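You operate a simulated robot arm through the tools that you are given. There is no shell and no other tool.

Carry out the task below with a simulated robot arm. There is one attempt and no reset: what you move stays moved.

JOB
Tip the cornmeal from the blue bowl into the steel bowl and add one scoop of flour.
Fine: bowl and steel scoop back where they were, lid back on the cream tin; leave the other bowl full. Set down upright: steel scoop.
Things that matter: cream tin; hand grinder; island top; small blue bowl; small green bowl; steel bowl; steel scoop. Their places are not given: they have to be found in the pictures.

It is judged by the outcome, as a careful person would: the job done as asked, and still so three seconds after it is handed in. It fails if anything else is knocked over, pushed out of place, dropped, spilled or broken. Lids that push on must go on centred and level and be pressed home; caps that screw on are set level and turned clockwise until they are tight.

ROBOT AND FRAMES
A 6-joint arm with a two-finger gripper, fixed in place. Base frame: the origin is at the foot of the arm, x ahead of it, y to its left, z up; the work surface is at about z = 930. Readings come in mm, degrees, newtons and seconds.
Its first joint turns from -166.0 to 166.0 degrees. Payload 3.43 kg.
The tool frame sits at the grasp point between the pads (the TCP): z along the fingers, y along the line on which they close. The tips reach 20 mm beyond it. The gripper opens to 190 mm. The gripper's body begins 248 mm behind the TCP.
Orientation is that of the tool frame in the base frame, as a unit quaternion [w, x, y, z]. With the fingers straight down and closing along the base's y, the tool's x points along the base's -x, its y along +y and its z along -z.

CONTROLS
- The arm moves only by the tool nudge_tool. Its argument "steps" is a list of rows, each a list of 6 numbers: the shift along the tool's x, y, z in mm, then the turn, a rotation vector about the tool's x, y, z in degrees. In form: [[tx, ty, tz, ax, ay, az], ...]. A call has 1 to 20 rows; each row is the pose to reach, as a shift and turn from the pose commanded when the call began, along the tool's axes at that moment. "grip" is the opening, from 0 (shut) to 1 (fully open), set as the call begins (left out, the last holds). Rows are played at 5 a second. More than 50 mm and 8.6 degrees between two rows, or a gripper value outside its range, and nothing of the call is played. Where a pose cannot be reached the arm comes as near as it can. A force on the tool above 90 N (or 10 N above the force at the start of the call, whichever is more), or a blocked arm, ends the call early, and 0.2 s more pass. The fingers move at their own pace (about 45 mm/s each) and stop on an object; they squeeze with about 36 N. The grip force told is the motor's: it shows also when the fingers shut on nothing. Time passes only in rows, and 0.2 s behind the last, so rows that repeat a pose let the fingers close. It gives the time, the measured TCP pose, the force on the tool (base axes), the opening and the grip force at its end, in the units of the frame above (readings bear some noise), with the torque about the TCP (base axes, N m) and any sound that the robot's microphone picked up, and new pictures: "views" is both (left out), scene, wrist or none.
- Cameras (640 x 400 px; columns grow to the right, rows downward): "scene" is fixed at [401, 499.6, 1691.3]; the picture's right is [-0.44, -0.90, 0.00], its down [-0.77, 0.38, -0.51] and it looks along [0.46, -0.22, -0.86] (base axes); focal length 292 px, centre (320, 200). "wrist" rides on the gripper at [70, -8, -288] in the tool frame; the picture's right is [0.12, 0.99, 0.00], its down [-0.96, 0.11, -0.25] and it looks along [-0.25, 0.03, 0.97] (tool axes); focal length 261 px, centre (320, 200).
- lift_body(by): slides the trunk up (or, below 0, down) by that many mm; the arm rides with it, the base frame stays. It gives what a move gives, with no picture.
- point_at(camera, pixels): for up to 12 pixels [column, row] of the newest picture of that camera ("zoom" is the newest enlarged one), the place [x, y, z] in the base frame of the surface seen there, good to about 3 mm. No time passes.
- close_up(camera, box): a new picture of the part [left, top, right, bottom] of that camera's present view, enlarged. No time passes.
- close_job(): hands the job in; it is judged then, once.

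Leave the gripper open and the arm clear of the work at the hand-in unless told otherwise.

The tools are called as a command line: name --pt "numbers of a row" for each row, then --argument value for the rest, lists and objects as JSON in quotes. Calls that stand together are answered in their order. nudge_tool: Moves the arm, as the interface text tells. Its arguments: {"type":"object","properties":{"steps":{"type":"array","items":{"type":"array","items":{"type":"number"}}},"grip":{"type":"number"},"views":{"type":"string","enum":["both","scene","wrist","none"]}},"required":["steps"]} The other tools are called the same way: lift_body (by) slides the trunk up or down; point_at (camera, pixels) gives the place of the surface under pixels of a picture; close_up (camera, box) takes an enlarged picture of a part of a camera's view; close_job () hands the job in.

At the start:

```text
time_s: 0.0
ee_pos: [574.7, 129.6, 1348.7]
tcp_rot: [0.0, 0.0, 1.0, 0.0]
force: [0.4, -0.3, 0.5]
moment: [-0.02, 0.0, -0.03]
opening: 190.3
grip_force: 0.1
trunk travel left (down, up): [-175.0, 65.0]
```

scene: 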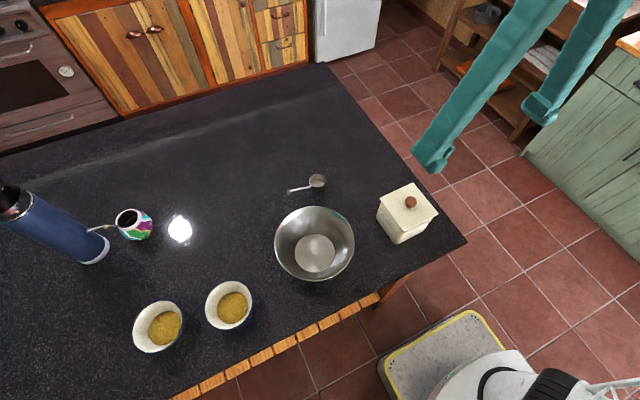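
wrist: 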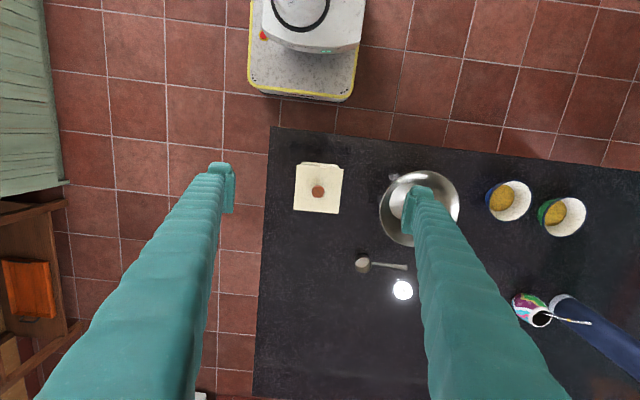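

I see two small bowls with yellow meal near scene (156,327) and (229,305), a steel bowl at (314,243), a steel scoop at (308,184), and a cream tin with a knobbed lid at (406,212). I'll enlarge these parts to look closer before I move.

close_up --camera "scene" --box '[260, 160, 460, 285]'

close_up --camera "wrist" --box '[440, 140, 640, 265]'

close_up --camera "scene" --box '[100, 250, 280, 362]'

point_at --camera "scene" --pixels '[[156, 327], [165, 328], [229, 305], [232, 307], [314, 243], [314, 253], [317, 182], [294, 190], [410, 202], [405, 215], [130, 220], [50, 240]]'

```text
3.20 times, centred on (360, 222) of scene
```

zoom: 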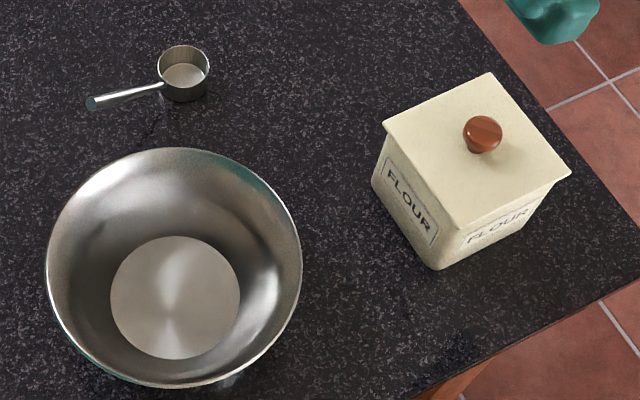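

```text
3.20 times, centred on (540, 202) of wrist
```

zoom: 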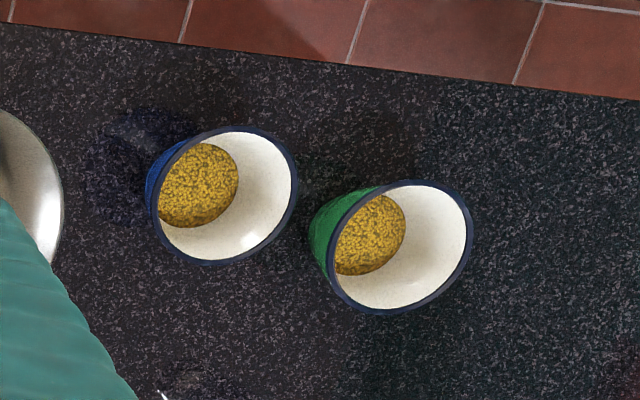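

```text
3.56 times, centred on (190, 306) of scene
```

zoom: 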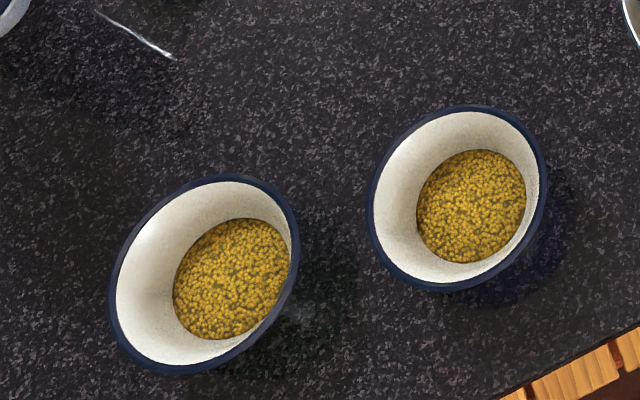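

```text
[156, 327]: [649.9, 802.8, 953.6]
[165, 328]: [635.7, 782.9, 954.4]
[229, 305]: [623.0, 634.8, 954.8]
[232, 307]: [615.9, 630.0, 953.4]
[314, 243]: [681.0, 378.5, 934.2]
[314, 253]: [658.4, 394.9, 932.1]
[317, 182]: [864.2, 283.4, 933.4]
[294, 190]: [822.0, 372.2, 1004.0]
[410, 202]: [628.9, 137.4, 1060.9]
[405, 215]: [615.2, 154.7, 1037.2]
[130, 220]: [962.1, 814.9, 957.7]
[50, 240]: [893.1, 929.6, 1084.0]
```

The blue-banded bowl nearest the steel bowl looks blue on its outside, and the further one green. Next I'll measure the blue bowl's rim, the steel bowl, the scoop and the tin in enlarged views.

close_up --camera "scene" --box '[280, 165, 344, 205]'

point_at --camera "zoom" --pixels '[[90, 250], [150, 245], [200, 230], [260, 215], [310, 190], [370, 110], [440, 150], [400, 260], [375, 180], [320, 140], [440, 200], [380, 150]]'

```text
10.00 times, centred on (312, 185) of scene
```

zoom: 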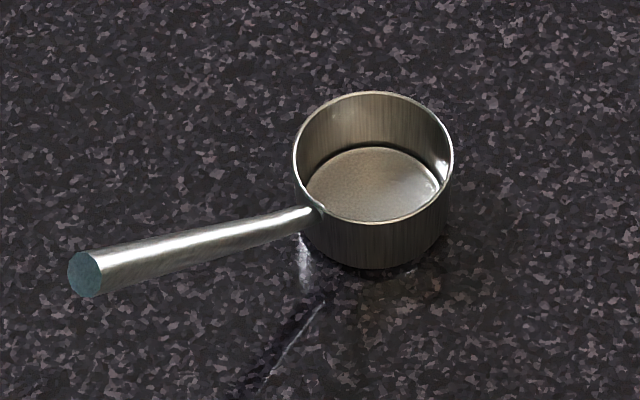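

```text
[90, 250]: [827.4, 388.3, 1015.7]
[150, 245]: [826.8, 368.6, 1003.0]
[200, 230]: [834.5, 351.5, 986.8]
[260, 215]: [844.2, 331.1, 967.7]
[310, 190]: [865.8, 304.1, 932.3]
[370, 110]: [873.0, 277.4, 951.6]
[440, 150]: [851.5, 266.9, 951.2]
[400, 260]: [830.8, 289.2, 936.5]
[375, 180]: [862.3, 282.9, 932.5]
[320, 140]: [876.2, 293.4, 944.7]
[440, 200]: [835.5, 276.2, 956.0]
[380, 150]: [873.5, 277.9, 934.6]
```

The scoop's handle slopes up and away from its cup. I'll measure the scoop's rim and handle end, then do the steel bowl.

point_at --camera "zoom" --pixels '[[296, 160], [449, 160], [372, 94], [375, 222], [420, 110], [330, 205], [80, 275], [100, 290], [100, 255], [300, 215], [280, 230], [270, 205]]'

close_up --camera "scene" --box '[266, 198, 362, 288]'

```text
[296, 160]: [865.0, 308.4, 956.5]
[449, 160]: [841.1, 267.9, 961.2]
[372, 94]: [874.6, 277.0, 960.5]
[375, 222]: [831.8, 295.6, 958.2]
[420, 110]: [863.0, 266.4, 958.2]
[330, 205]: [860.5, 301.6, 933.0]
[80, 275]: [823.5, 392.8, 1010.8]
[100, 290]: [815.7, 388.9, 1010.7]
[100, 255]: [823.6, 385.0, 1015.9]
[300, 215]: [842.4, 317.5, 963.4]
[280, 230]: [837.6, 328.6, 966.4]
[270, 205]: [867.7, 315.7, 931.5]
```

```text
4.44 times, centred on (314, 243) of scene
```

zoom: 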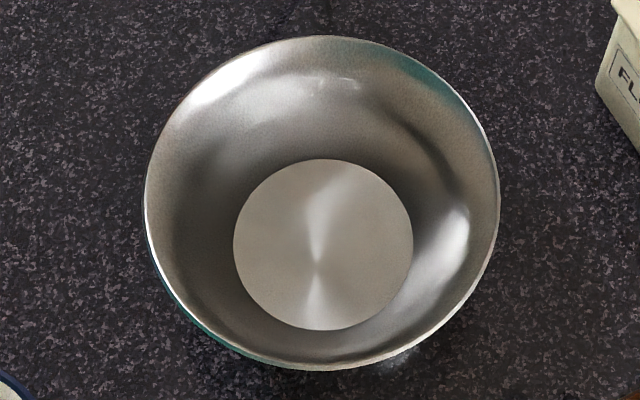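

Scoop: cup centre is about (853, 287), rim z≈960, about 47 mm wide; handle end is about (823, 392, 1011). Now I'll measure the steel bowl's rim and floor.

point_at --camera "zoom" --pixels '[[146, 210], [497, 190], [320, 38], [310, 367], [200, 80], [440, 80], [190, 310], [450, 310], [320, 245], [240, 245], [410, 245], [320, 165]]'

close_up --camera "scene" --box '[196, 270, 268, 340]'

```text
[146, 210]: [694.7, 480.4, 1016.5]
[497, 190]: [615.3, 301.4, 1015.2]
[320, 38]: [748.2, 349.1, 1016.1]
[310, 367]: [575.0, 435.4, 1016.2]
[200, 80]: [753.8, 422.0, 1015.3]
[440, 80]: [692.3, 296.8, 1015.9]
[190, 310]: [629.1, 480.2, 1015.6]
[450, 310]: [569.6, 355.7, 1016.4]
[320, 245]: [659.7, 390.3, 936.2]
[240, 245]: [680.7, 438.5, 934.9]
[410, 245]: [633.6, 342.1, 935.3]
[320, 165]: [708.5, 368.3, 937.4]
```

```text
5.71 times, centred on (232, 305) of scene
```

zoom: 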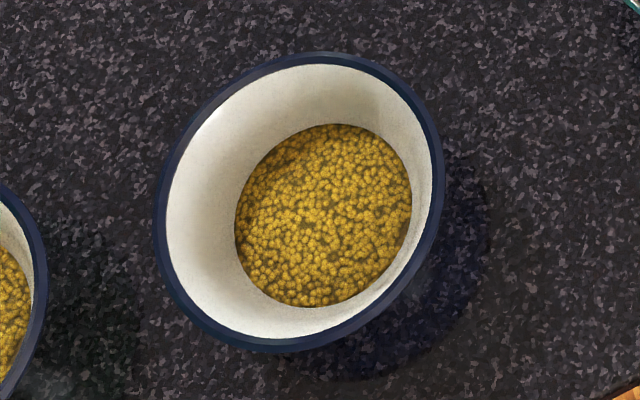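

Steel bowl: centre is about (660, 390), rim z≈1016, radius about 97 mm. Now I'll measure the blue bowl's rim and meal level.

point_at --camera "zoom" --pixels '[[158, 220], [440, 170], [320, 56], [280, 347], [220, 100], [410, 90], [195, 315], [400, 280], [325, 215], [250, 215], [400, 215], [330, 130]]'

close_up --camera "scene" --box '[366, 174, 446, 254]'

```text
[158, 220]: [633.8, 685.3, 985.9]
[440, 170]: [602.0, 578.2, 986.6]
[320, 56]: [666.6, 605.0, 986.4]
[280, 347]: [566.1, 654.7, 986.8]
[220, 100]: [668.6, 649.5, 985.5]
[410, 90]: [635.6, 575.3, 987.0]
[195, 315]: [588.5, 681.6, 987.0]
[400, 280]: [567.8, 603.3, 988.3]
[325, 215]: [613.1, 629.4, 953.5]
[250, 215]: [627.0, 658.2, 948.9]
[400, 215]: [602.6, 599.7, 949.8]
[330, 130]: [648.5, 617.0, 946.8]
```

```text
5.00 times, centred on (406, 214) of scene
```

zoom: 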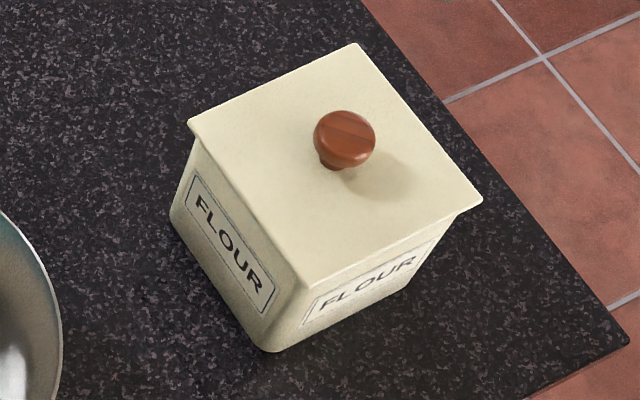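

Blue bowl: centre is about (617, 629), rim z≈986.5, about 112 mm wide. Now I'll measure the tin lid's corners and knob.

point_at --camera "zoom" --pixels '[[192, 122], [357, 46], [480, 198], [303, 288], [345, 125], [345, 150], [318, 138], [373, 138], [333, 165], [270, 345], [172, 205], [440, 250]]'

close_up --camera "scene" --box '[120, 290, 196, 366]'

```text
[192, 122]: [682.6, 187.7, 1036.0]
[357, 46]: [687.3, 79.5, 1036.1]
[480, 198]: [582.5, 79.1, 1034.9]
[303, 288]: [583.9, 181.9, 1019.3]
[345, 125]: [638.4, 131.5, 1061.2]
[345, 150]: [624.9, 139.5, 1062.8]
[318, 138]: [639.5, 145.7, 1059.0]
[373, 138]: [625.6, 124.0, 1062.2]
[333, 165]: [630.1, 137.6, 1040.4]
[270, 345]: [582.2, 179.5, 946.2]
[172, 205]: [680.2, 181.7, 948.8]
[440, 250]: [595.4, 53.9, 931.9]
```

```text
5.26 times, centred on (158, 328) of scene
```

zoom: 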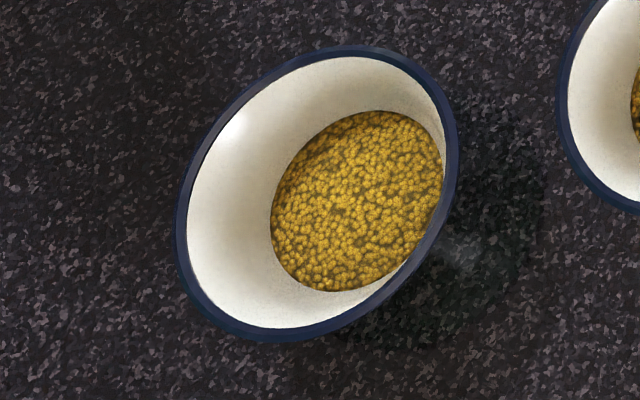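

The tin is nearly square to the base axes: lid centre is about (634, 133), top z≈1036, knob top z≈1063. I'll measure the green bowl too so I can keep clear of it.

point_at --camera "zoom" --pixels '[[180, 230], [455, 130], [350, 50], [270, 337], [230, 120], [420, 260], [357, 200]]'

point_at --camera "scene" --pixels '[[133, 217], [120, 210], [150, 235], [90, 228], [105, 228], [95, 255], [20, 190], [13, 215], [180, 230], [270, 350], [420, 265], [465, 240]]'

```text
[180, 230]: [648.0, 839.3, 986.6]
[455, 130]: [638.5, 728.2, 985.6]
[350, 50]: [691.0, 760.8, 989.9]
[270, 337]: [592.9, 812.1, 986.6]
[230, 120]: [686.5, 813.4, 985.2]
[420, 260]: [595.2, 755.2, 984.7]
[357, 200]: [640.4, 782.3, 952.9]
```

```text
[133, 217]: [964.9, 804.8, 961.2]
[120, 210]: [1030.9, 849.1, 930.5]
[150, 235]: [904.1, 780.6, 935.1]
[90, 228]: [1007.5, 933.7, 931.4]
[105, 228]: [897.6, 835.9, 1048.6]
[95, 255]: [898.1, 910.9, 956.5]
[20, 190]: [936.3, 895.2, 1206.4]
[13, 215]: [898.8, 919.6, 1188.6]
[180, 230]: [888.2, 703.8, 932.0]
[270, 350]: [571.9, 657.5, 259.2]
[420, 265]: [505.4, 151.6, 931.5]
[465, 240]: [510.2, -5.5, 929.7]
```

Green bowl: centre is about (642, 785), so the gap to the blue bowl is only about 45 mm. I plan to pinch the blue bowl's rim with one finger inside and one outside. First I'll measure its wall profile to match the finger angle.

close_up --camera "scene" --box '[202, 276, 258, 332]'

close_up --camera "wrist" --box '[480, 170, 540, 230]'

```text
7.14 times, centred on (230, 304) of scene
```

zoom: 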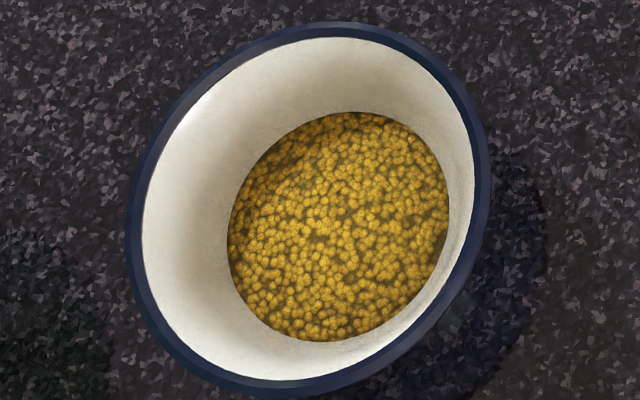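

```text
6.67 times, centred on (510, 200) of wrist
```

zoom: 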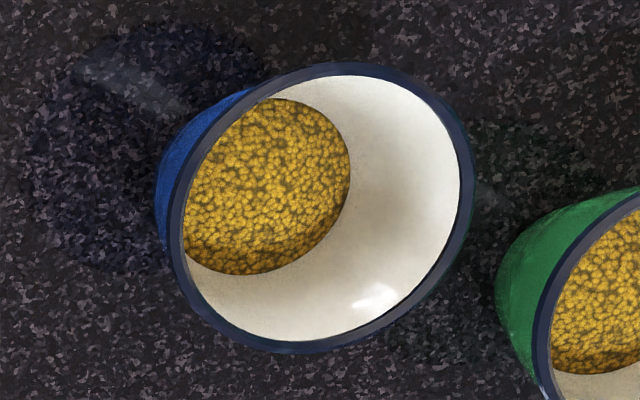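

The wrist zoom shows the inside wall on the bowl's +y side, from the meal edge at (350,170) to the rim at (470,190). I'll read points along it.

point_at --camera "zoom" --pixels '[[345, 175], [365, 178], [385, 180], [405, 182], [425, 184], [445, 186], [458, 188], [466, 189], [270, 190], [180, 170], [170, 200], [175, 150]]'

```text
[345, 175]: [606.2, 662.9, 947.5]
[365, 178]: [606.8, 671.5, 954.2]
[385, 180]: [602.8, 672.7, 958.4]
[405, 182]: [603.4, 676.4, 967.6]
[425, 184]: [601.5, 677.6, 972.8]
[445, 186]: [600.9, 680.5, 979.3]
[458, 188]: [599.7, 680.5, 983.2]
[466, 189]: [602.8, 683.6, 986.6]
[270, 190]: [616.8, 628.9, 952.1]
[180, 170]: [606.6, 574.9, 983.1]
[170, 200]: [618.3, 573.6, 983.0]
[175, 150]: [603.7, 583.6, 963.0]
```

Near the rim the wall leans about 18°, so I'll lean the fingers by that much. Before touching anything I'll rehearse the pour pose in the air: move above the steel bowl with the gripper partly closed and yawed 45°.

nudge_tool --pt "-11 40 17 0 0 7.5" --pt "-22 80 34 0 0 15" --pt "-33 120 50 0 0 22.5" --pt "-44 160 67 0 0 30" --pt "-55 200 84 0 0 37.5" --pt "-65 240 100 0 0 45" --grip 0.22 --views "none"

```text
time_s: 1.4
ee_pos: [639.3, 371.2, 1250.7]
tcp_rot: [0.001, 0.385, 0.923, 0.001]
force: [0.2, -0.6, 0.8]
moment: [0.19, -0.09, 0.01]
opening: 65.5
grip_force: 0.1
trunk travel left (down, up): [-175.0, 65.0]
```

The arm is at the planned spot with the right yaw. Next I'll pitch the tool up to horizontal (−90° about tool x) to check the arm can reach the pour pose.

nudge_tool --pt "0 0 0 -8 0 0" --pt "0 0 0 -16 0 0" --pt "0 0 0 -24 0 0" --pt "0 0 0 -32 0 0" --pt "0 0 0 -40 0 0" --pt "0 0 0 -48 0 0" --pt "0 0 0 -56 0 0" --pt "0 0 0 -64 0 0" --pt "0 0 0 -72 0 0" --pt "0 0 0 -80 0 0" --pt "0 0 0 -88 0 0" --pt "0 0 0 -96 0 0" --views "scene"

```text
time_s: 4.0
ee_pos: [636.4, 371.0, 1248.5]
tcp_rot: [0.285, 0.253, 0.621, 0.685]
force: [0.6, -1.3, 1.0]
moment: [-0.3, 0.22, 0.32]
opening: 41.7
grip_force: 0.0
trunk travel left (down, up): [-175.0, 65.0]
```

scene: 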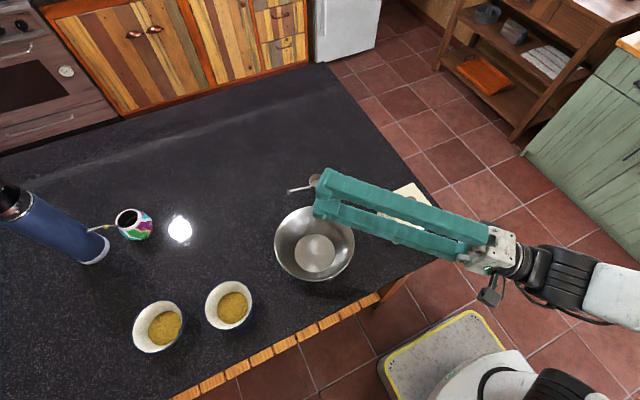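

The pour pose is reachable and clear of the tin. I'll pitch back to vertical, then swing over toward the blue bowl at a safe height.

nudge_tool --pt "0 0 0 8 0 0" --pt "0 0 0 16 0 0" --pt "0 0 0 24 0 0" --pt "0 0 0 32 0 0" --pt "0 0 0 40 0 0" --pt "0 0 0 48 0 0" --pt "0 0 0 56 0 0" --pt "0 0 0 64 0 0" --pt "0 0 0 72 0 0" --pt "0 0 0 80 0 0" --pt "0 0 0 88 0 0" --pt "0 0 0 96 0 0" --views "none"

nudge_tool --pt "23.5 13.9 5.8 0 0 -7.5" --pt "46.9 27.8 11.7 0 0 -15" --pt "70.4 41.7 17.5 0 0 -22.5" --pt "93.8 55.6 23.3 0 0 -30" --pt "117.3 69.5 29.2 0 0 -37.5" --pt "140.7 83.4 35 0 0 -45" --pt "164.2 97.3 40.8 0 0 -52.5" --pt "187.6 111.2 46.7 0 0 -60" --pt "211.1 125.1 52.5 0 0 -67.5" --pt "234.5 139 58.3 0 0 -75" --pt "258 152.9 64.2 0 0 -82.5" --pt "281.4 166.8 70 0 0 -90" --pt "281.4 166.8 70 0 0 -90" --views "none"

```text
time_s: 6.6
ee_pos: [639.1, 370.2, 1251.2]
tcp_rot: [0.0, 0.384, 0.923, 0.001]
force: [-1.3, -1.4, 0.8]
moment: [0.21, -0.27, 0.03]
opening: 41.6
grip_force: 0.1
trunk travel left (down, up): [-175.0, 65.0]
```

```text
time_s: 9.4
ee_pos: [556.5, 687.3, 1179.5]
tcp_rot: [0.0, -0.383, 0.924, 0.0]
force: [-0.6, 0.6, -1.2]
moment: [-0.03, 0.03, 0.0]
opening: 41.7
grip_force: 0.1
trunk travel left (down, up): [-175.0, 65.0]
```

The arm is over the blue bowl's outer side. Next I'll lean 18° and come down to 100 mm short of the rim pinch point, then check the alignment.

nudge_tool --pt "0 0.5 35 6 0 0" --pt "0 1 70 12 0 0" --pt "-0.5 1.5 103.7 18 0 0" --pt "-0.5 1.5 103.7 18 0 0" --views "both"

```text
time_s: 10.4
ee_pos: [558.1, 689.0, 1073.5]
tcp_rot: [0.06, -0.377, 0.913, -0.146]
force: [-0.3, 0.1, 0.2]
moment: [-0.02, -0.03, 0.02]
opening: 41.9
grip_force: 0.0
trunk travel left (down, up): [-175.0, 65.0]
```

scene: 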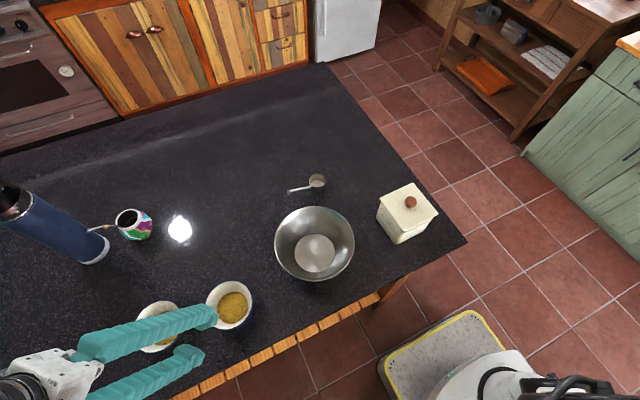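
wrist: 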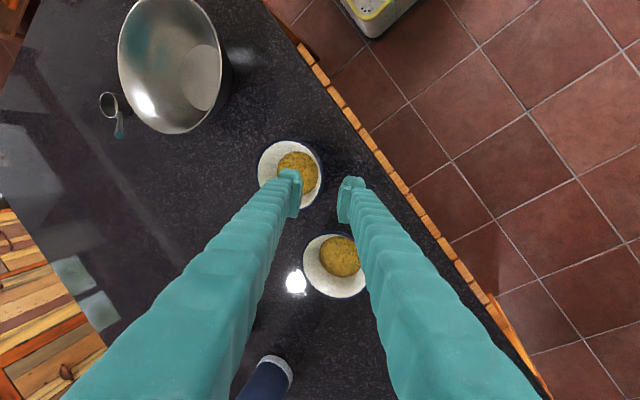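

The two fingers straddle the blue bowl's rim line: left finger on the bowl side, right finger outside. I'll descend along the tool axis to the pinch depth.

nudge_tool --pt "0 0 30 0 0 0" --pt "0 0 60 0 0 0" --pt "0 0 85 0 0 0" --pt "0 0 102 0 0 0" --pt "0 0 102 0 0 0" --views "both"

```text
time_s: 11.6
ee_pos: [581.3, 665.8, 978.0]
tcp_rot: [0.059, -0.378, 0.913, -0.144]
force: [0.2, 0.7, 0.4]
moment: [-0.06, -0.01, -0.01]
opening: 41.8
grip_force: 0.1
trunk travel left (down, up): [-175.0, 65.0]
```

scene: 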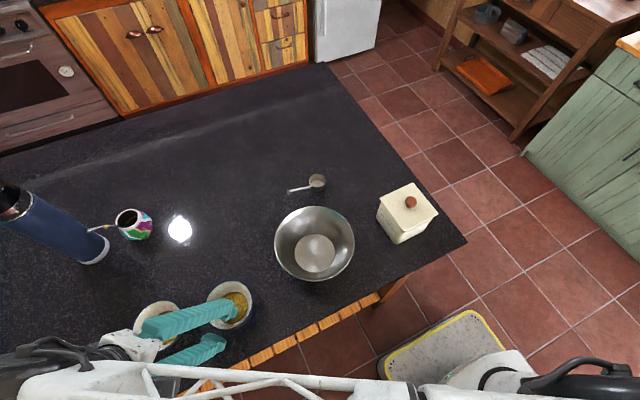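
wrist: 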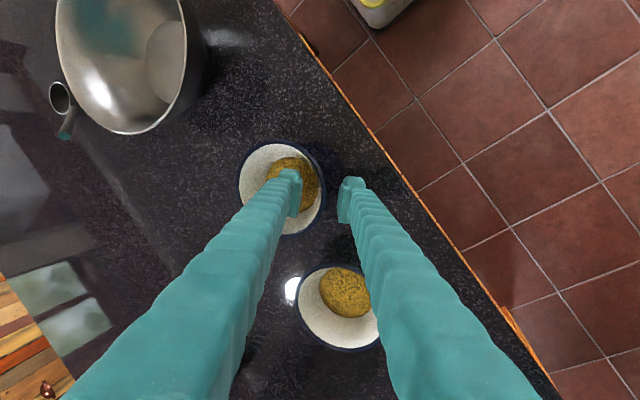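

One finger is inside the blue bowl and one outside, with no contact force. I'll close the fingers on the rim.

nudge_tool --pt "0 0 0 0 0 0" --pt "0 0 0 0 0 0" --pt "0 0 0 0 0 0" --pt "0 0 0 0 0 0" --pt "0 0 0 0 0 0" --grip 0 --views "both"

```text
time_s: 12.8
ee_pos: [581.4, 666.4, 979.1]
tcp_rot: [0.06, -0.378, 0.912, -0.145]
force: [-0.1, -0.4, 0.2]
moment: [0.0, -0.08, -0.03]
opening: 5.9
grip_force: 35.7
trunk travel left (down, up): [-175.0, 65.0]
```

scene: 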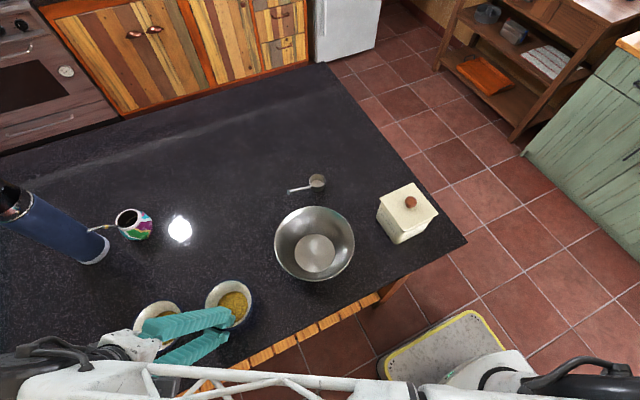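
wrist: 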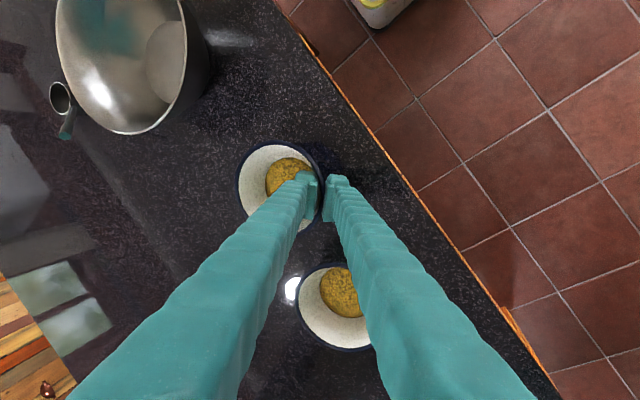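

The rim is pinched at 5.9 mm opening with full squeeze and no side load. I'll lift straight up a little and check that the bowl hangs level.

nudge_tool --pt "0 -3.1 -9.5 0 0 0" --pt "0 -6.2 -19 0 0 0" --pt "0 -12.4 -38 0 0 0" --pt "0 -18.5 -57.1 0 0 0" --pt "0 -18.5 -57.1 0 0 0" --views "both"

```text
time_s: 14.0
ee_pos: [580.4, 666.0, 1038.5]
tcp_rot: [0.06, -0.378, 0.913, -0.145]
force: [-0.2, -0.3, -1.6]
moment: [0.09, 0.07, 0.03]
opening: 6.0
grip_force: 35.9
trunk travel left (down, up): [-175.0, 65.0]
```

scene: 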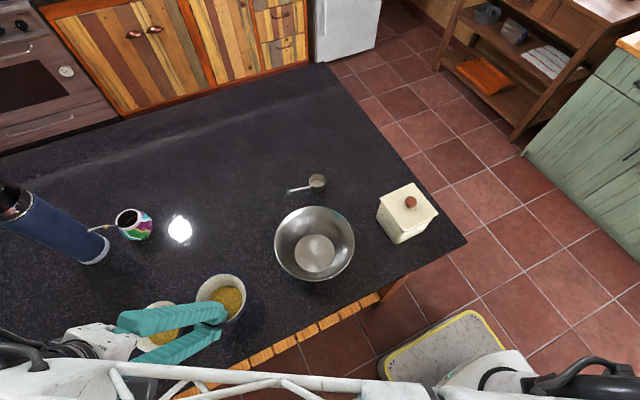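
wrist: 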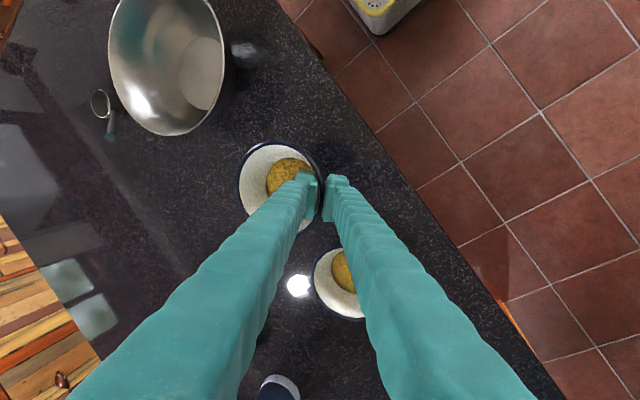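

The bowl is held level, with a load of about 2 N. I'll raise it and yaw around the vertical toward the steel bowl, keeping it level and clear of everything.

nudge_tool --pt "6.91 -7.02 -4.65 0 1.545 4.755" --pt "13.81 -14.04 -9.29 0 3.09 9.51" --pt "20.72 -21.05 -13.94 0 4.635 14.265" --pt "27.62 -28.07 -18.59 0 6.18 19.02" --pt "34.53 -35.09 -23.24 0 7.725 23.775" --pt "41.44 -42.11 -27.88 0 9.27 28.53" --pt "48.34 -49.12 -32.53 0 10.815 33.285" --pt "55.25 -56.14 -37.18 0 12.36 38.04" --pt "62.15 -63.16 -41.82 0 13.905 42.795" --pt "69.06 -70.18 -46.47 0 15.45 47.55" --pt "75.97 -77.2 -51.12 0 16.995 52.305" --pt "82.87 -84.21 -55.76 0 18.54 57.06" --pt "89.78 -91.23 -60.41 0 20.085 61.815" --pt "96.68 -98.25 -65.06 0 21.63 66.57" --pt "103.59 -105.27 -69.71 0 23.175 71.325" --pt "110.5 -112.29 -74.35 0 24.72 76.08" --pt "117.4 -119.3 -79 0 26.265 80.835" --pt "117.4 -119.3 -79 0 26.265 80.835" --views "both"

```text
time_s: 17.8
ee_pos: [556.5, 516.7, 1141.4]
tcp_rot: [-0.053, 0.339, 0.928, -0.143]
force: [-0.4, -0.2, -2.3]
moment: [0.08, -0.07, -0.01]
opening: 6.0
grip_force: 36.4
out of reach, approached as far as the arm can: row 16, 17, 18
trunk travel left (down, up): [-175.0, 65.0]
```

scene: 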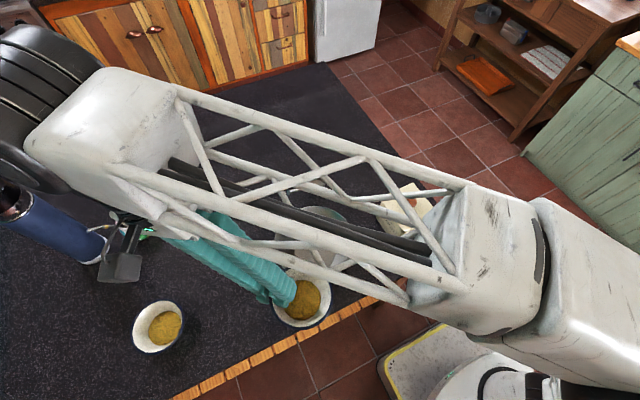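
wrist: 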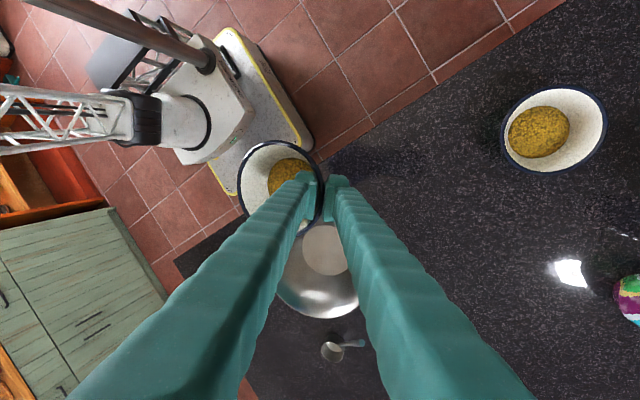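

The arm neared its reach limit, a few mm short, but the bowl is held steady and level. I'll first tilt the tool back toward the robot by 30°, not enough to pour, which shortens the reach. The bowl stays above clear space while I do it.

nudge_tool --pt "0 0 0 -4 0 0" --pt "0 0 0 -8 0 0" --pt "0 0 0 -12 0 0" --pt "0 0 0 -16 0 0" --pt "0 0 0 -20 0 0" --pt "0 0 0 -25 0 0" --pt "0 0 0 -25 0 0" --views "both"

```text
time_s: 19.4
ee_pos: [557.0, 516.2, 1142.2]
tcp_rot: [0.021, 0.341, 0.938, 0.059]
force: [-0.6, -0.2, -0.4]
moment: [0.08, -0.08, -0.02]
opening: 6.2
grip_force: 35.9
trunk travel left (down, up): [-175.0, 65.0]
```

scene: 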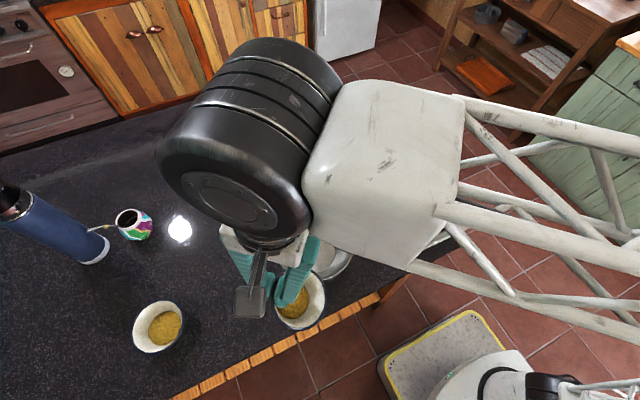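
wrist: 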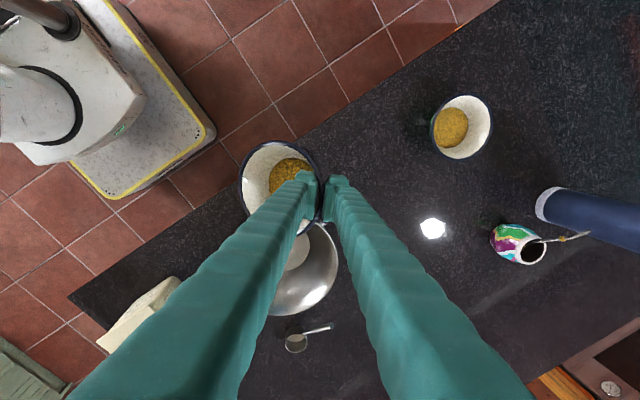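

The commanded pose is now about (557, 516, 1142) with the bowl tilted about 25° and nothing spilled. I'll carry it over the steel bowl to the pour start point near (735, 480, 1118).

nudge_tool --pt "-16 8.3 3.4 0 0 0" --pt "-32 16.6 6.8 0 0 0" --pt "-48 25 10.2 0 0 0" --pt "-64 33.3 13.6 0 0 0" --pt "-80 41.6 17 0 0 0" --pt "-96 49.9 20.4 0 0 0" --pt "-112 58.2 23.8 0 0 0" --pt "-128 66.6 27.2 0 0 0" --pt "-144 74.9 30.6 0 0 0" --pt "-160.1 83.2 34 0 0 0" --pt "-160.1 83.2 34 0 0 0" --views "both"

```text
time_s: 21.8
ee_pos: [735.7, 481.1, 1118.8]
tcp_rot: [0.021, 0.341, 0.938, 0.058]
force: [0.6, 0.4, -2.0]
moment: [0.1, -0.07, -0.03]
opening: 6.2
grip_force: 36.2
trunk travel left (down, up): [-175.0, 65.0]
```

scene: 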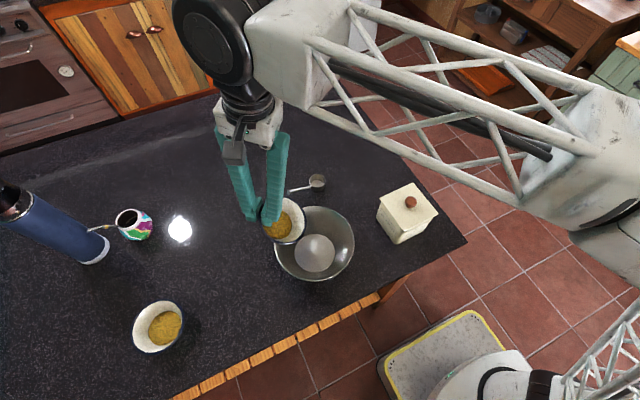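
wrist: 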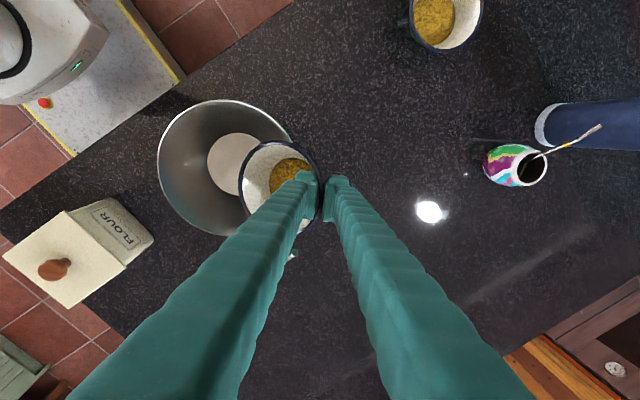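

The blue bowl's low lip is over the middle of the steel bowl. I'll begin the pour slowly, tilting to about 70° about the lip.

nudge_tool --pt "0 -3.27 -4.13 -5 0 0" --pt "0 -7.27 -8.05 -10 0 0" --pt "0 -12.1 -11.76 -15 0 0" --pt "0 -17.6 -14.96 -20 0 0" --pt "0 -23.83 -17.64 -25 0 0" --pt "0 -30.7 -19.9 -30 0 0" --pt "0 -38.16 -21.5 -35 0 0" --pt "0 -46.07 -23.6 -40 0 0" --pt "0 -54.47 -24.93 -45 0 0" --pt "0 -54.47 -24.93 -45 0 0" --views "both"

```text
time_s: 24.0
ee_pos: [697.9, 437.0, 1134.8]
tcp_rot: [0.151, 0.309, 0.844, 0.412]
force: [0.1, -0.2, -2.0]
moment: [0.03, 0.02, -0.02]
opening: 5.9
grip_force: 36.0
trunk travel left (down, up): [-175.0, 65.0]
```

scene: 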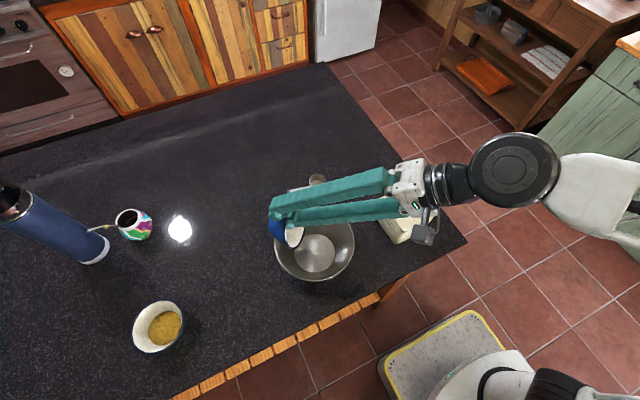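
wrist: 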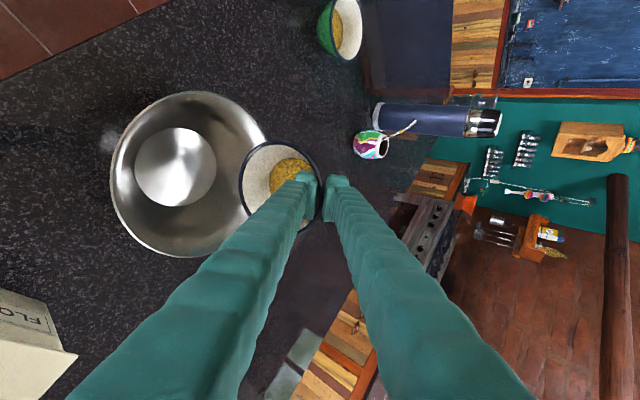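

Nothing has poured yet and the lip is still over the steel bowl. I'll continue tilting slowly to 120° about the lip.

nudge_tool --pt "0 -5.8 -6.8 -5 0 0" --pt "0 -12.4 -13.1 -10 0 0" --pt "0 -19.7 -19.3 -15 0 0" --pt "0 -27 -25.6 -20 0 0" --pt "0 -27 -25.6 -20 0 0" --pt "0 -33.4 -32.7 -25 0 0" --pt "0 -40.4 -39.2 -30 0 0" --pt "0 -47.3 -45.9 -35 0 0" --pt "0 -54.8 -51.9 -40 0 0" --pt "0 -62.7 -57.3 -45 0 0" --pt "0 -62.7 -57.3 -45 0 0" --pt "0 -62.7 -57.3 -45 0 0" --views "both"

```text
time_s: 26.6
ee_pos: [686.3, 377.6, 1157.3]
tcp_rot: [0.255, 0.227, 0.623, 0.704]
force: [0.5, -0.3, -1.9]
moment: [-0.02, 0.04, 0.02]
opening: 5.8
grip_force: 35.4
out of reach, approached as far as the arm can: row 9, 10, 11, 12
trunk travel left (down, up): [-175.0, 65.0]
```

scene: 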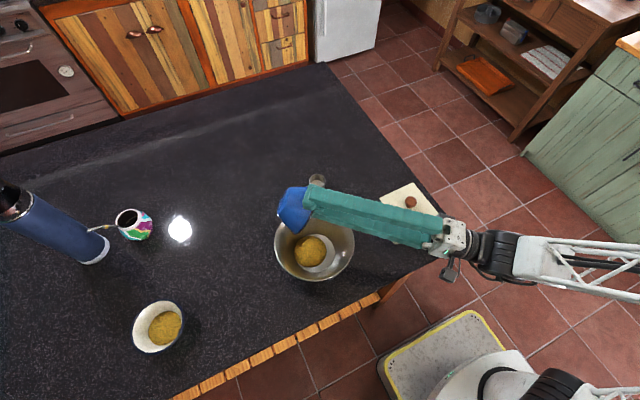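
wrist: 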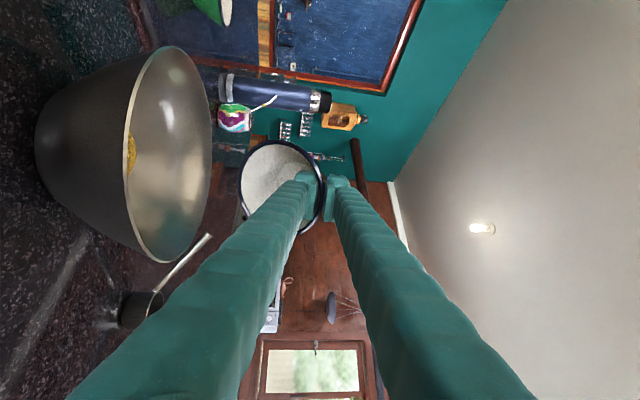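

The cornmeal is now a yellow mound in the steel bowl around scene (311,250), and the blue bowl's inside looks white in the wrist view. I'll enlarge both to check for leftovers or spills.

close_up --camera "wrist" --box '[220, 120, 350, 240]'

close_up --camera "scene" --box '[254, 160, 382, 290]'

```text
3.33 times, centred on (285, 180) of wrist
```

zoom: 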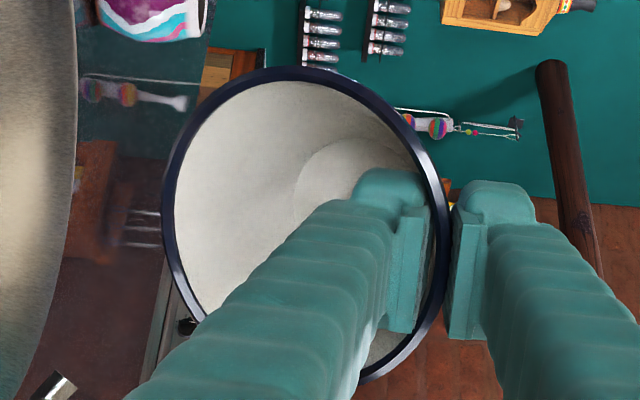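

```text
3.08 times, centred on (318, 225) of scene
```

zoom: 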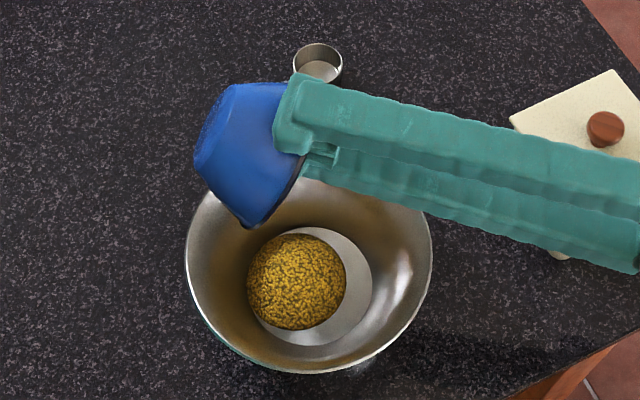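

The blue bowl is empty, all the meal is in the steel bowl, and nothing spilled. Now I'll pitch back upright in place, which keeps the bowl more than 30 mm above the steel bowl's rim.

nudge_tool --pt "0 0 0 7.5 0 0" --pt "0 0 0 15 0 0" --pt "0 0 0 22.5 0 0" --pt "0 0 0 30 0 0" --pt "0 0 0 37.5 0 0" --pt "0 0 0 45 0 0" --pt "0 0 0 52.5 0 0" --pt "0 0 0 60 0 0" --pt "0 0 0 67.5 0 0" --pt "0 0 0 75 0 0" --pt "0 0 0 82.5 0 0" --pt "0 0 0 90 0 0" --pt "0 0 0 90 0 0" --views "scene"

```text
time_s: 29.4
ee_pos: [685.2, 376.7, 1156.5]
tcp_rot: [0.02, 0.341, 0.938, 0.056]
force: [-0.8, 0.3, -1.0]
moment: [-0.02, 0.0, 0.01]
opening: 6.1
grip_force: 35.9
trunk travel left (down, up): [-175.0, 65.0]
```

scene: 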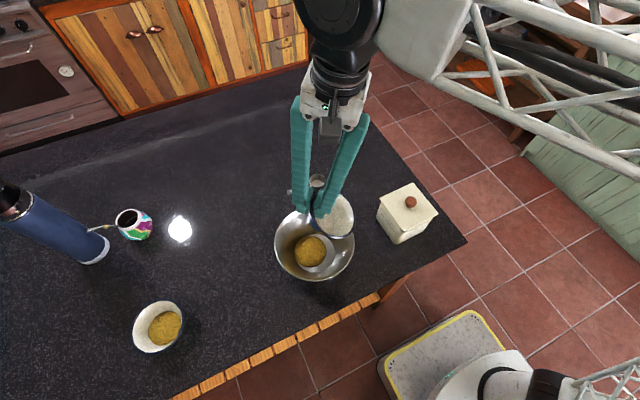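

The bowl is back near upright. Next I'll carry it back over its original spot while yawing 85° back.

nudge_tool --pt "19 10.7 2.5 0 0.74 -6.03" --pt "38 21.5 5.1 0 1.48 -12.06" --pt "57 32.2 7.6 0 2.23 -18.09" --pt "76.1 42.9 10.2 0 2.97 -24.11" --pt "95.1 53.7 12.7 0 3.71 -30.14" --pt "114.1 64.4 15.3 0 4.46 -36.17" --pt "133.1 75.2 17.8 0 5.2 -42.2" --pt "152.1 85.9 20.3 0 5.94 -48.23" --pt "171.1 96.6 22.9 0 6.69 -54.26" --pt "190.1 107.4 25.4 0 7.43 -60.29" --pt "209.2 118.1 28 0 8.17 -66.31" --pt "228.2 128.8 30.5 0 8.91 -72.34" --pt "247.2 139.6 33.1 0 9.66 -78.37" --pt "266.2 150.3 35.6 0 10.4 -84.4" --pt "266.2 150.3 35.6 0 10.4 -84.4" --views "none"

```text
time_s: 32.6
ee_pos: [580.7, 667.9, 1139.4]
tcp_rot: [-0.024, -0.382, 0.922, 0.056]
force: [0.4, 0.1, -1.4]
moment: [0.0, 0.05, -0.01]
opening: 6.3
grip_force: 35.9
trunk travel left (down, up): [-175.0, 65.0]
```

The bowl is above its spot. I'll restore the 18° lean so the bowl is level, and lower partway.

nudge_tool --pt "0 -2.7 21.8 5 0 0" --pt "0 -5.4 43.7 10 0 0" --pt "0 -8 65.5 15 0 0" --pt "0 -10.7 87.4 20 0 0" --pt "0 -13.4 109.2 25 0 0" --pt "0 -13.4 109.2 25 0 0" --views "both"

```text
time_s: 34.0
ee_pos: [578.7, 666.3, 1028.9]
tcp_rot: [0.059, -0.379, 0.912, -0.144]
force: [-0.5, 0.2, -1.2]
moment: [-0.03, 0.03, 0.0]
opening: 6.0
grip_force: 35.3
trunk travel left (down, up): [-175.0, 65.0]
```

scene: 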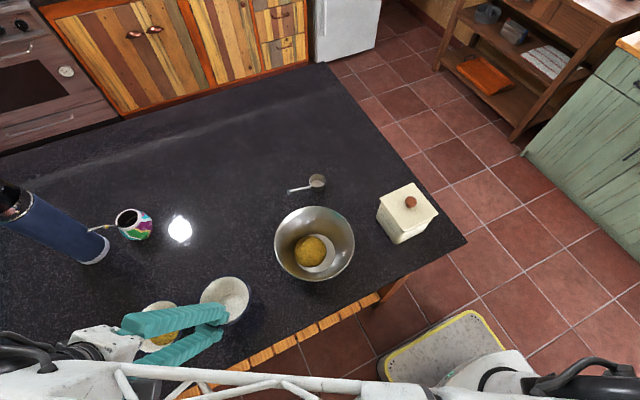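
wrist: 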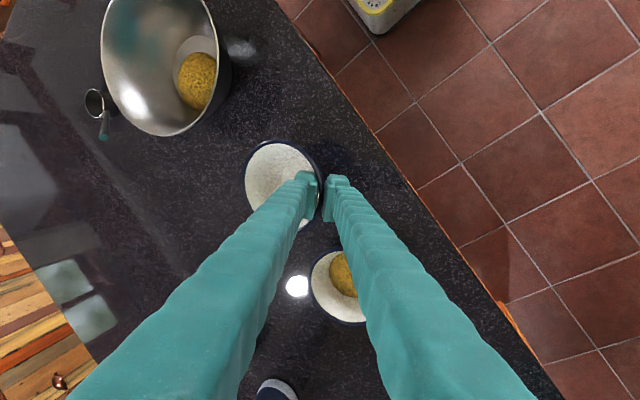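

The bowl looks near level. I'll check the rim height around it in the enlarged scene view before setting it down.

close_up --camera "scene" --box '[186, 262, 262, 338]'

```text
5.26 times, centred on (224, 300) of scene
```

zoom: 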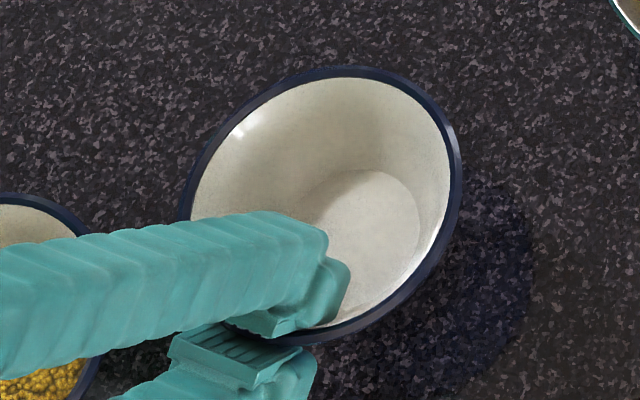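

point_at --camera "zoom" --pixels '[[188, 190], [220, 138], [280, 88], [340, 70], [400, 83], [440, 125], [457, 175], [440, 240], [400, 292], [340, 330], [365, 215], [400, 190]]'

```text
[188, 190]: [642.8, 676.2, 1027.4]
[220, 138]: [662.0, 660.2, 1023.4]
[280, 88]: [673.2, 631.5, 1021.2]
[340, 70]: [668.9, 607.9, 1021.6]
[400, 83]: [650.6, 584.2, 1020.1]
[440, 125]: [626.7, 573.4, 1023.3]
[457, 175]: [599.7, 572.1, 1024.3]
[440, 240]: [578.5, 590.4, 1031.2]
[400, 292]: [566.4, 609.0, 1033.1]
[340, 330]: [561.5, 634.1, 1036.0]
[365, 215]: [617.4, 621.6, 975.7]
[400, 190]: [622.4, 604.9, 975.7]
```

The rim is higher on the pinch side (about 1036) than the far side (about 1020), so the bowl slipped about 9° in the pinch. I'll tilt the tool to level it and then re-measure.

nudge_tool --pt "0 0 0 3 -0.8 0.3" --pt "0 0 0 6 -1.6 0.5" --pt "0 0 0 9 -2.4 0.8" --pt "0 0 0 9 -2.4 0.8" --views "none"

close_up --camera "scene" --box '[186, 262, 262, 338]'

```text
time_s: 35.0
ee_pos: [580.0, 665.9, 1029.6]
tcp_rot: [0.11, -0.369, 0.899, -0.208]
force: [0.5, 0.8, -2.2]
moment: [0.03, 0.05, -0.01]
opening: 6.1
grip_force: 35.4
trunk travel left (down, up): [-175.0, 65.0]
```

```text
5.26 times, centred on (224, 300) of scene
```

zoom: 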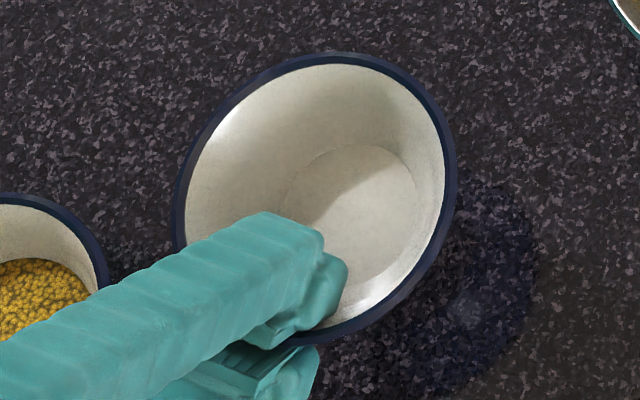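

point_at --camera "zoom" --pixels '[[179, 190], [205, 130], [270, 75], [340, 56], [400, 74], [440, 120], [451, 175], [440, 230], [405, 285], [340, 328], [360, 200], [400, 210]]'

```text
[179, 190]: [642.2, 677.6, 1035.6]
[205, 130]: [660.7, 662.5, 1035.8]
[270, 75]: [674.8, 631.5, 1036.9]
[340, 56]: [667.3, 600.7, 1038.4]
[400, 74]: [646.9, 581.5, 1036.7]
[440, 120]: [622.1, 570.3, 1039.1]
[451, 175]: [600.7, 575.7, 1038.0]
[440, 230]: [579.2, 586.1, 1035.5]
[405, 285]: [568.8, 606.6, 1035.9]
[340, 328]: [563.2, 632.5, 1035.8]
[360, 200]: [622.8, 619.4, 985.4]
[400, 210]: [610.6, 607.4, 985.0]
```

The rim now reads level at about 1036.5, with the centre near (619, 626). I'll shift it 3–4 mm to the original centre and lower it 48.5 mm, watching the force.

nudge_tool --pt "0.6 8.5 13.8 0 0 0" --pt "1.2 17 27.5 0 0 0" --pt "1.5 21.3 34.4 0 0 0" --pt "1.7 23.9 38.7 0 0 0" --pt "1.8 25.5 41.3 0 0 0" --pt "1.8 25.5 41.3 0 0 0" --views "none"

close_up --camera "scene" --box '[186, 262, 262, 338]'

```text
time_s: 36.4
ee_pos: [577.8, 669.1, 980.4]
tcp_rot: [0.109, -0.369, 0.899, -0.208]
force: [-0.2, -0.5, -1.1]
moment: [0.08, 0.06, 0.02]
opening: 6.3
grip_force: 36.0
trunk travel left (down, up): [-175.0, 65.0]
```

```text
5.26 times, centred on (224, 300) of scene
```

zoom: 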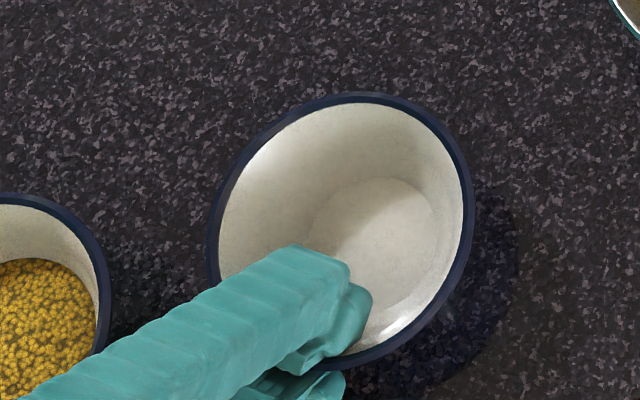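

The bowl seems just at the surface. I'll read the rim height and lower in 1 mm steps until it touches.

point_at --camera "zoom" --pixels '[[213, 225], [245, 165], [310, 108], [370, 97], [430, 120], [465, 165], [468, 225], [440, 290], [400, 340], [360, 362]]'

nudge_tool --pt "0 0.5 0.9 0 0 0" --pt "0 0.9 1.8 0 0 0" --pt "0 0.9 1.8 0 0 0" --views "none"

```text
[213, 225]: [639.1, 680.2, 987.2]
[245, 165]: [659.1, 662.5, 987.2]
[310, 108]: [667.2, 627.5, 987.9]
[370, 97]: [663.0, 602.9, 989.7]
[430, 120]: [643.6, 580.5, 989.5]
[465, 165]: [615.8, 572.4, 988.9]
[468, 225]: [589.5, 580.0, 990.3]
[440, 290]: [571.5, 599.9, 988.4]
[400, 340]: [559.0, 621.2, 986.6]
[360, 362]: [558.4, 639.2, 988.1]
```

```text
time_s: 37.2
ee_pos: [577.5, 670.4, 980.6]
tcp_rot: [0.11, -0.369, 0.9, -0.207]
force: [-0.7, 2.1, 11.9]
moment: [-0.03, -0.15, 0.04]
opening: 5.9
grip_force: 36.3
trunk travel left (down, up): [-175.0, 65.0]
```

Contact force of about 12 N shows the bowl is seated, with its centre within about 3 mm of the original. I'll open the fingers and hold still.

nudge_tool --pt "0 -0.3 -0.7 0 0 0" --pt "0 -0.3 -0.7 0 0 0" --pt "0 -0.3 -0.7 0 0 0" --pt "0 -0.3 -0.7 0 0 0" --grip 0.2 --views "both"

```text
time_s: 38.2
ee_pos: [576.1, 670.4, 978.8]
tcp_rot: [0.109, -0.368, 0.9, -0.208]
force: [-0.8, 0.2, 0.2]
moment: [0.02, 0.02, 0.0]
opening: 38.0
grip_force: 0.1
trunk travel left (down, up): [-175.0, 65.0]
```

scene: 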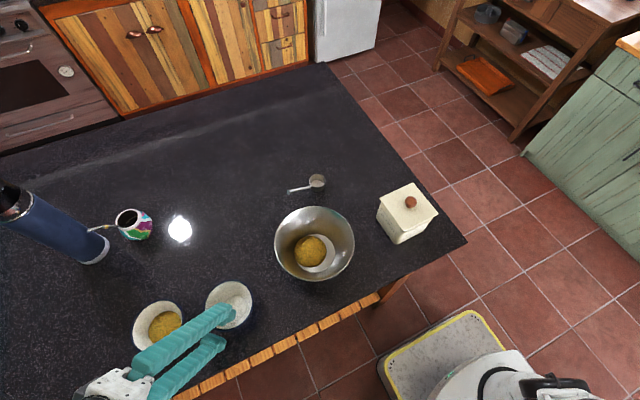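
wrist: 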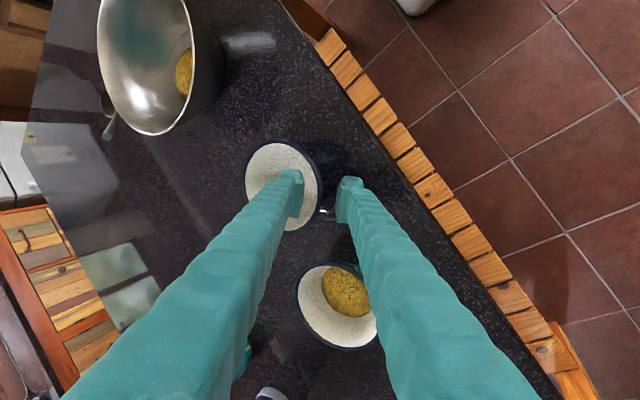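

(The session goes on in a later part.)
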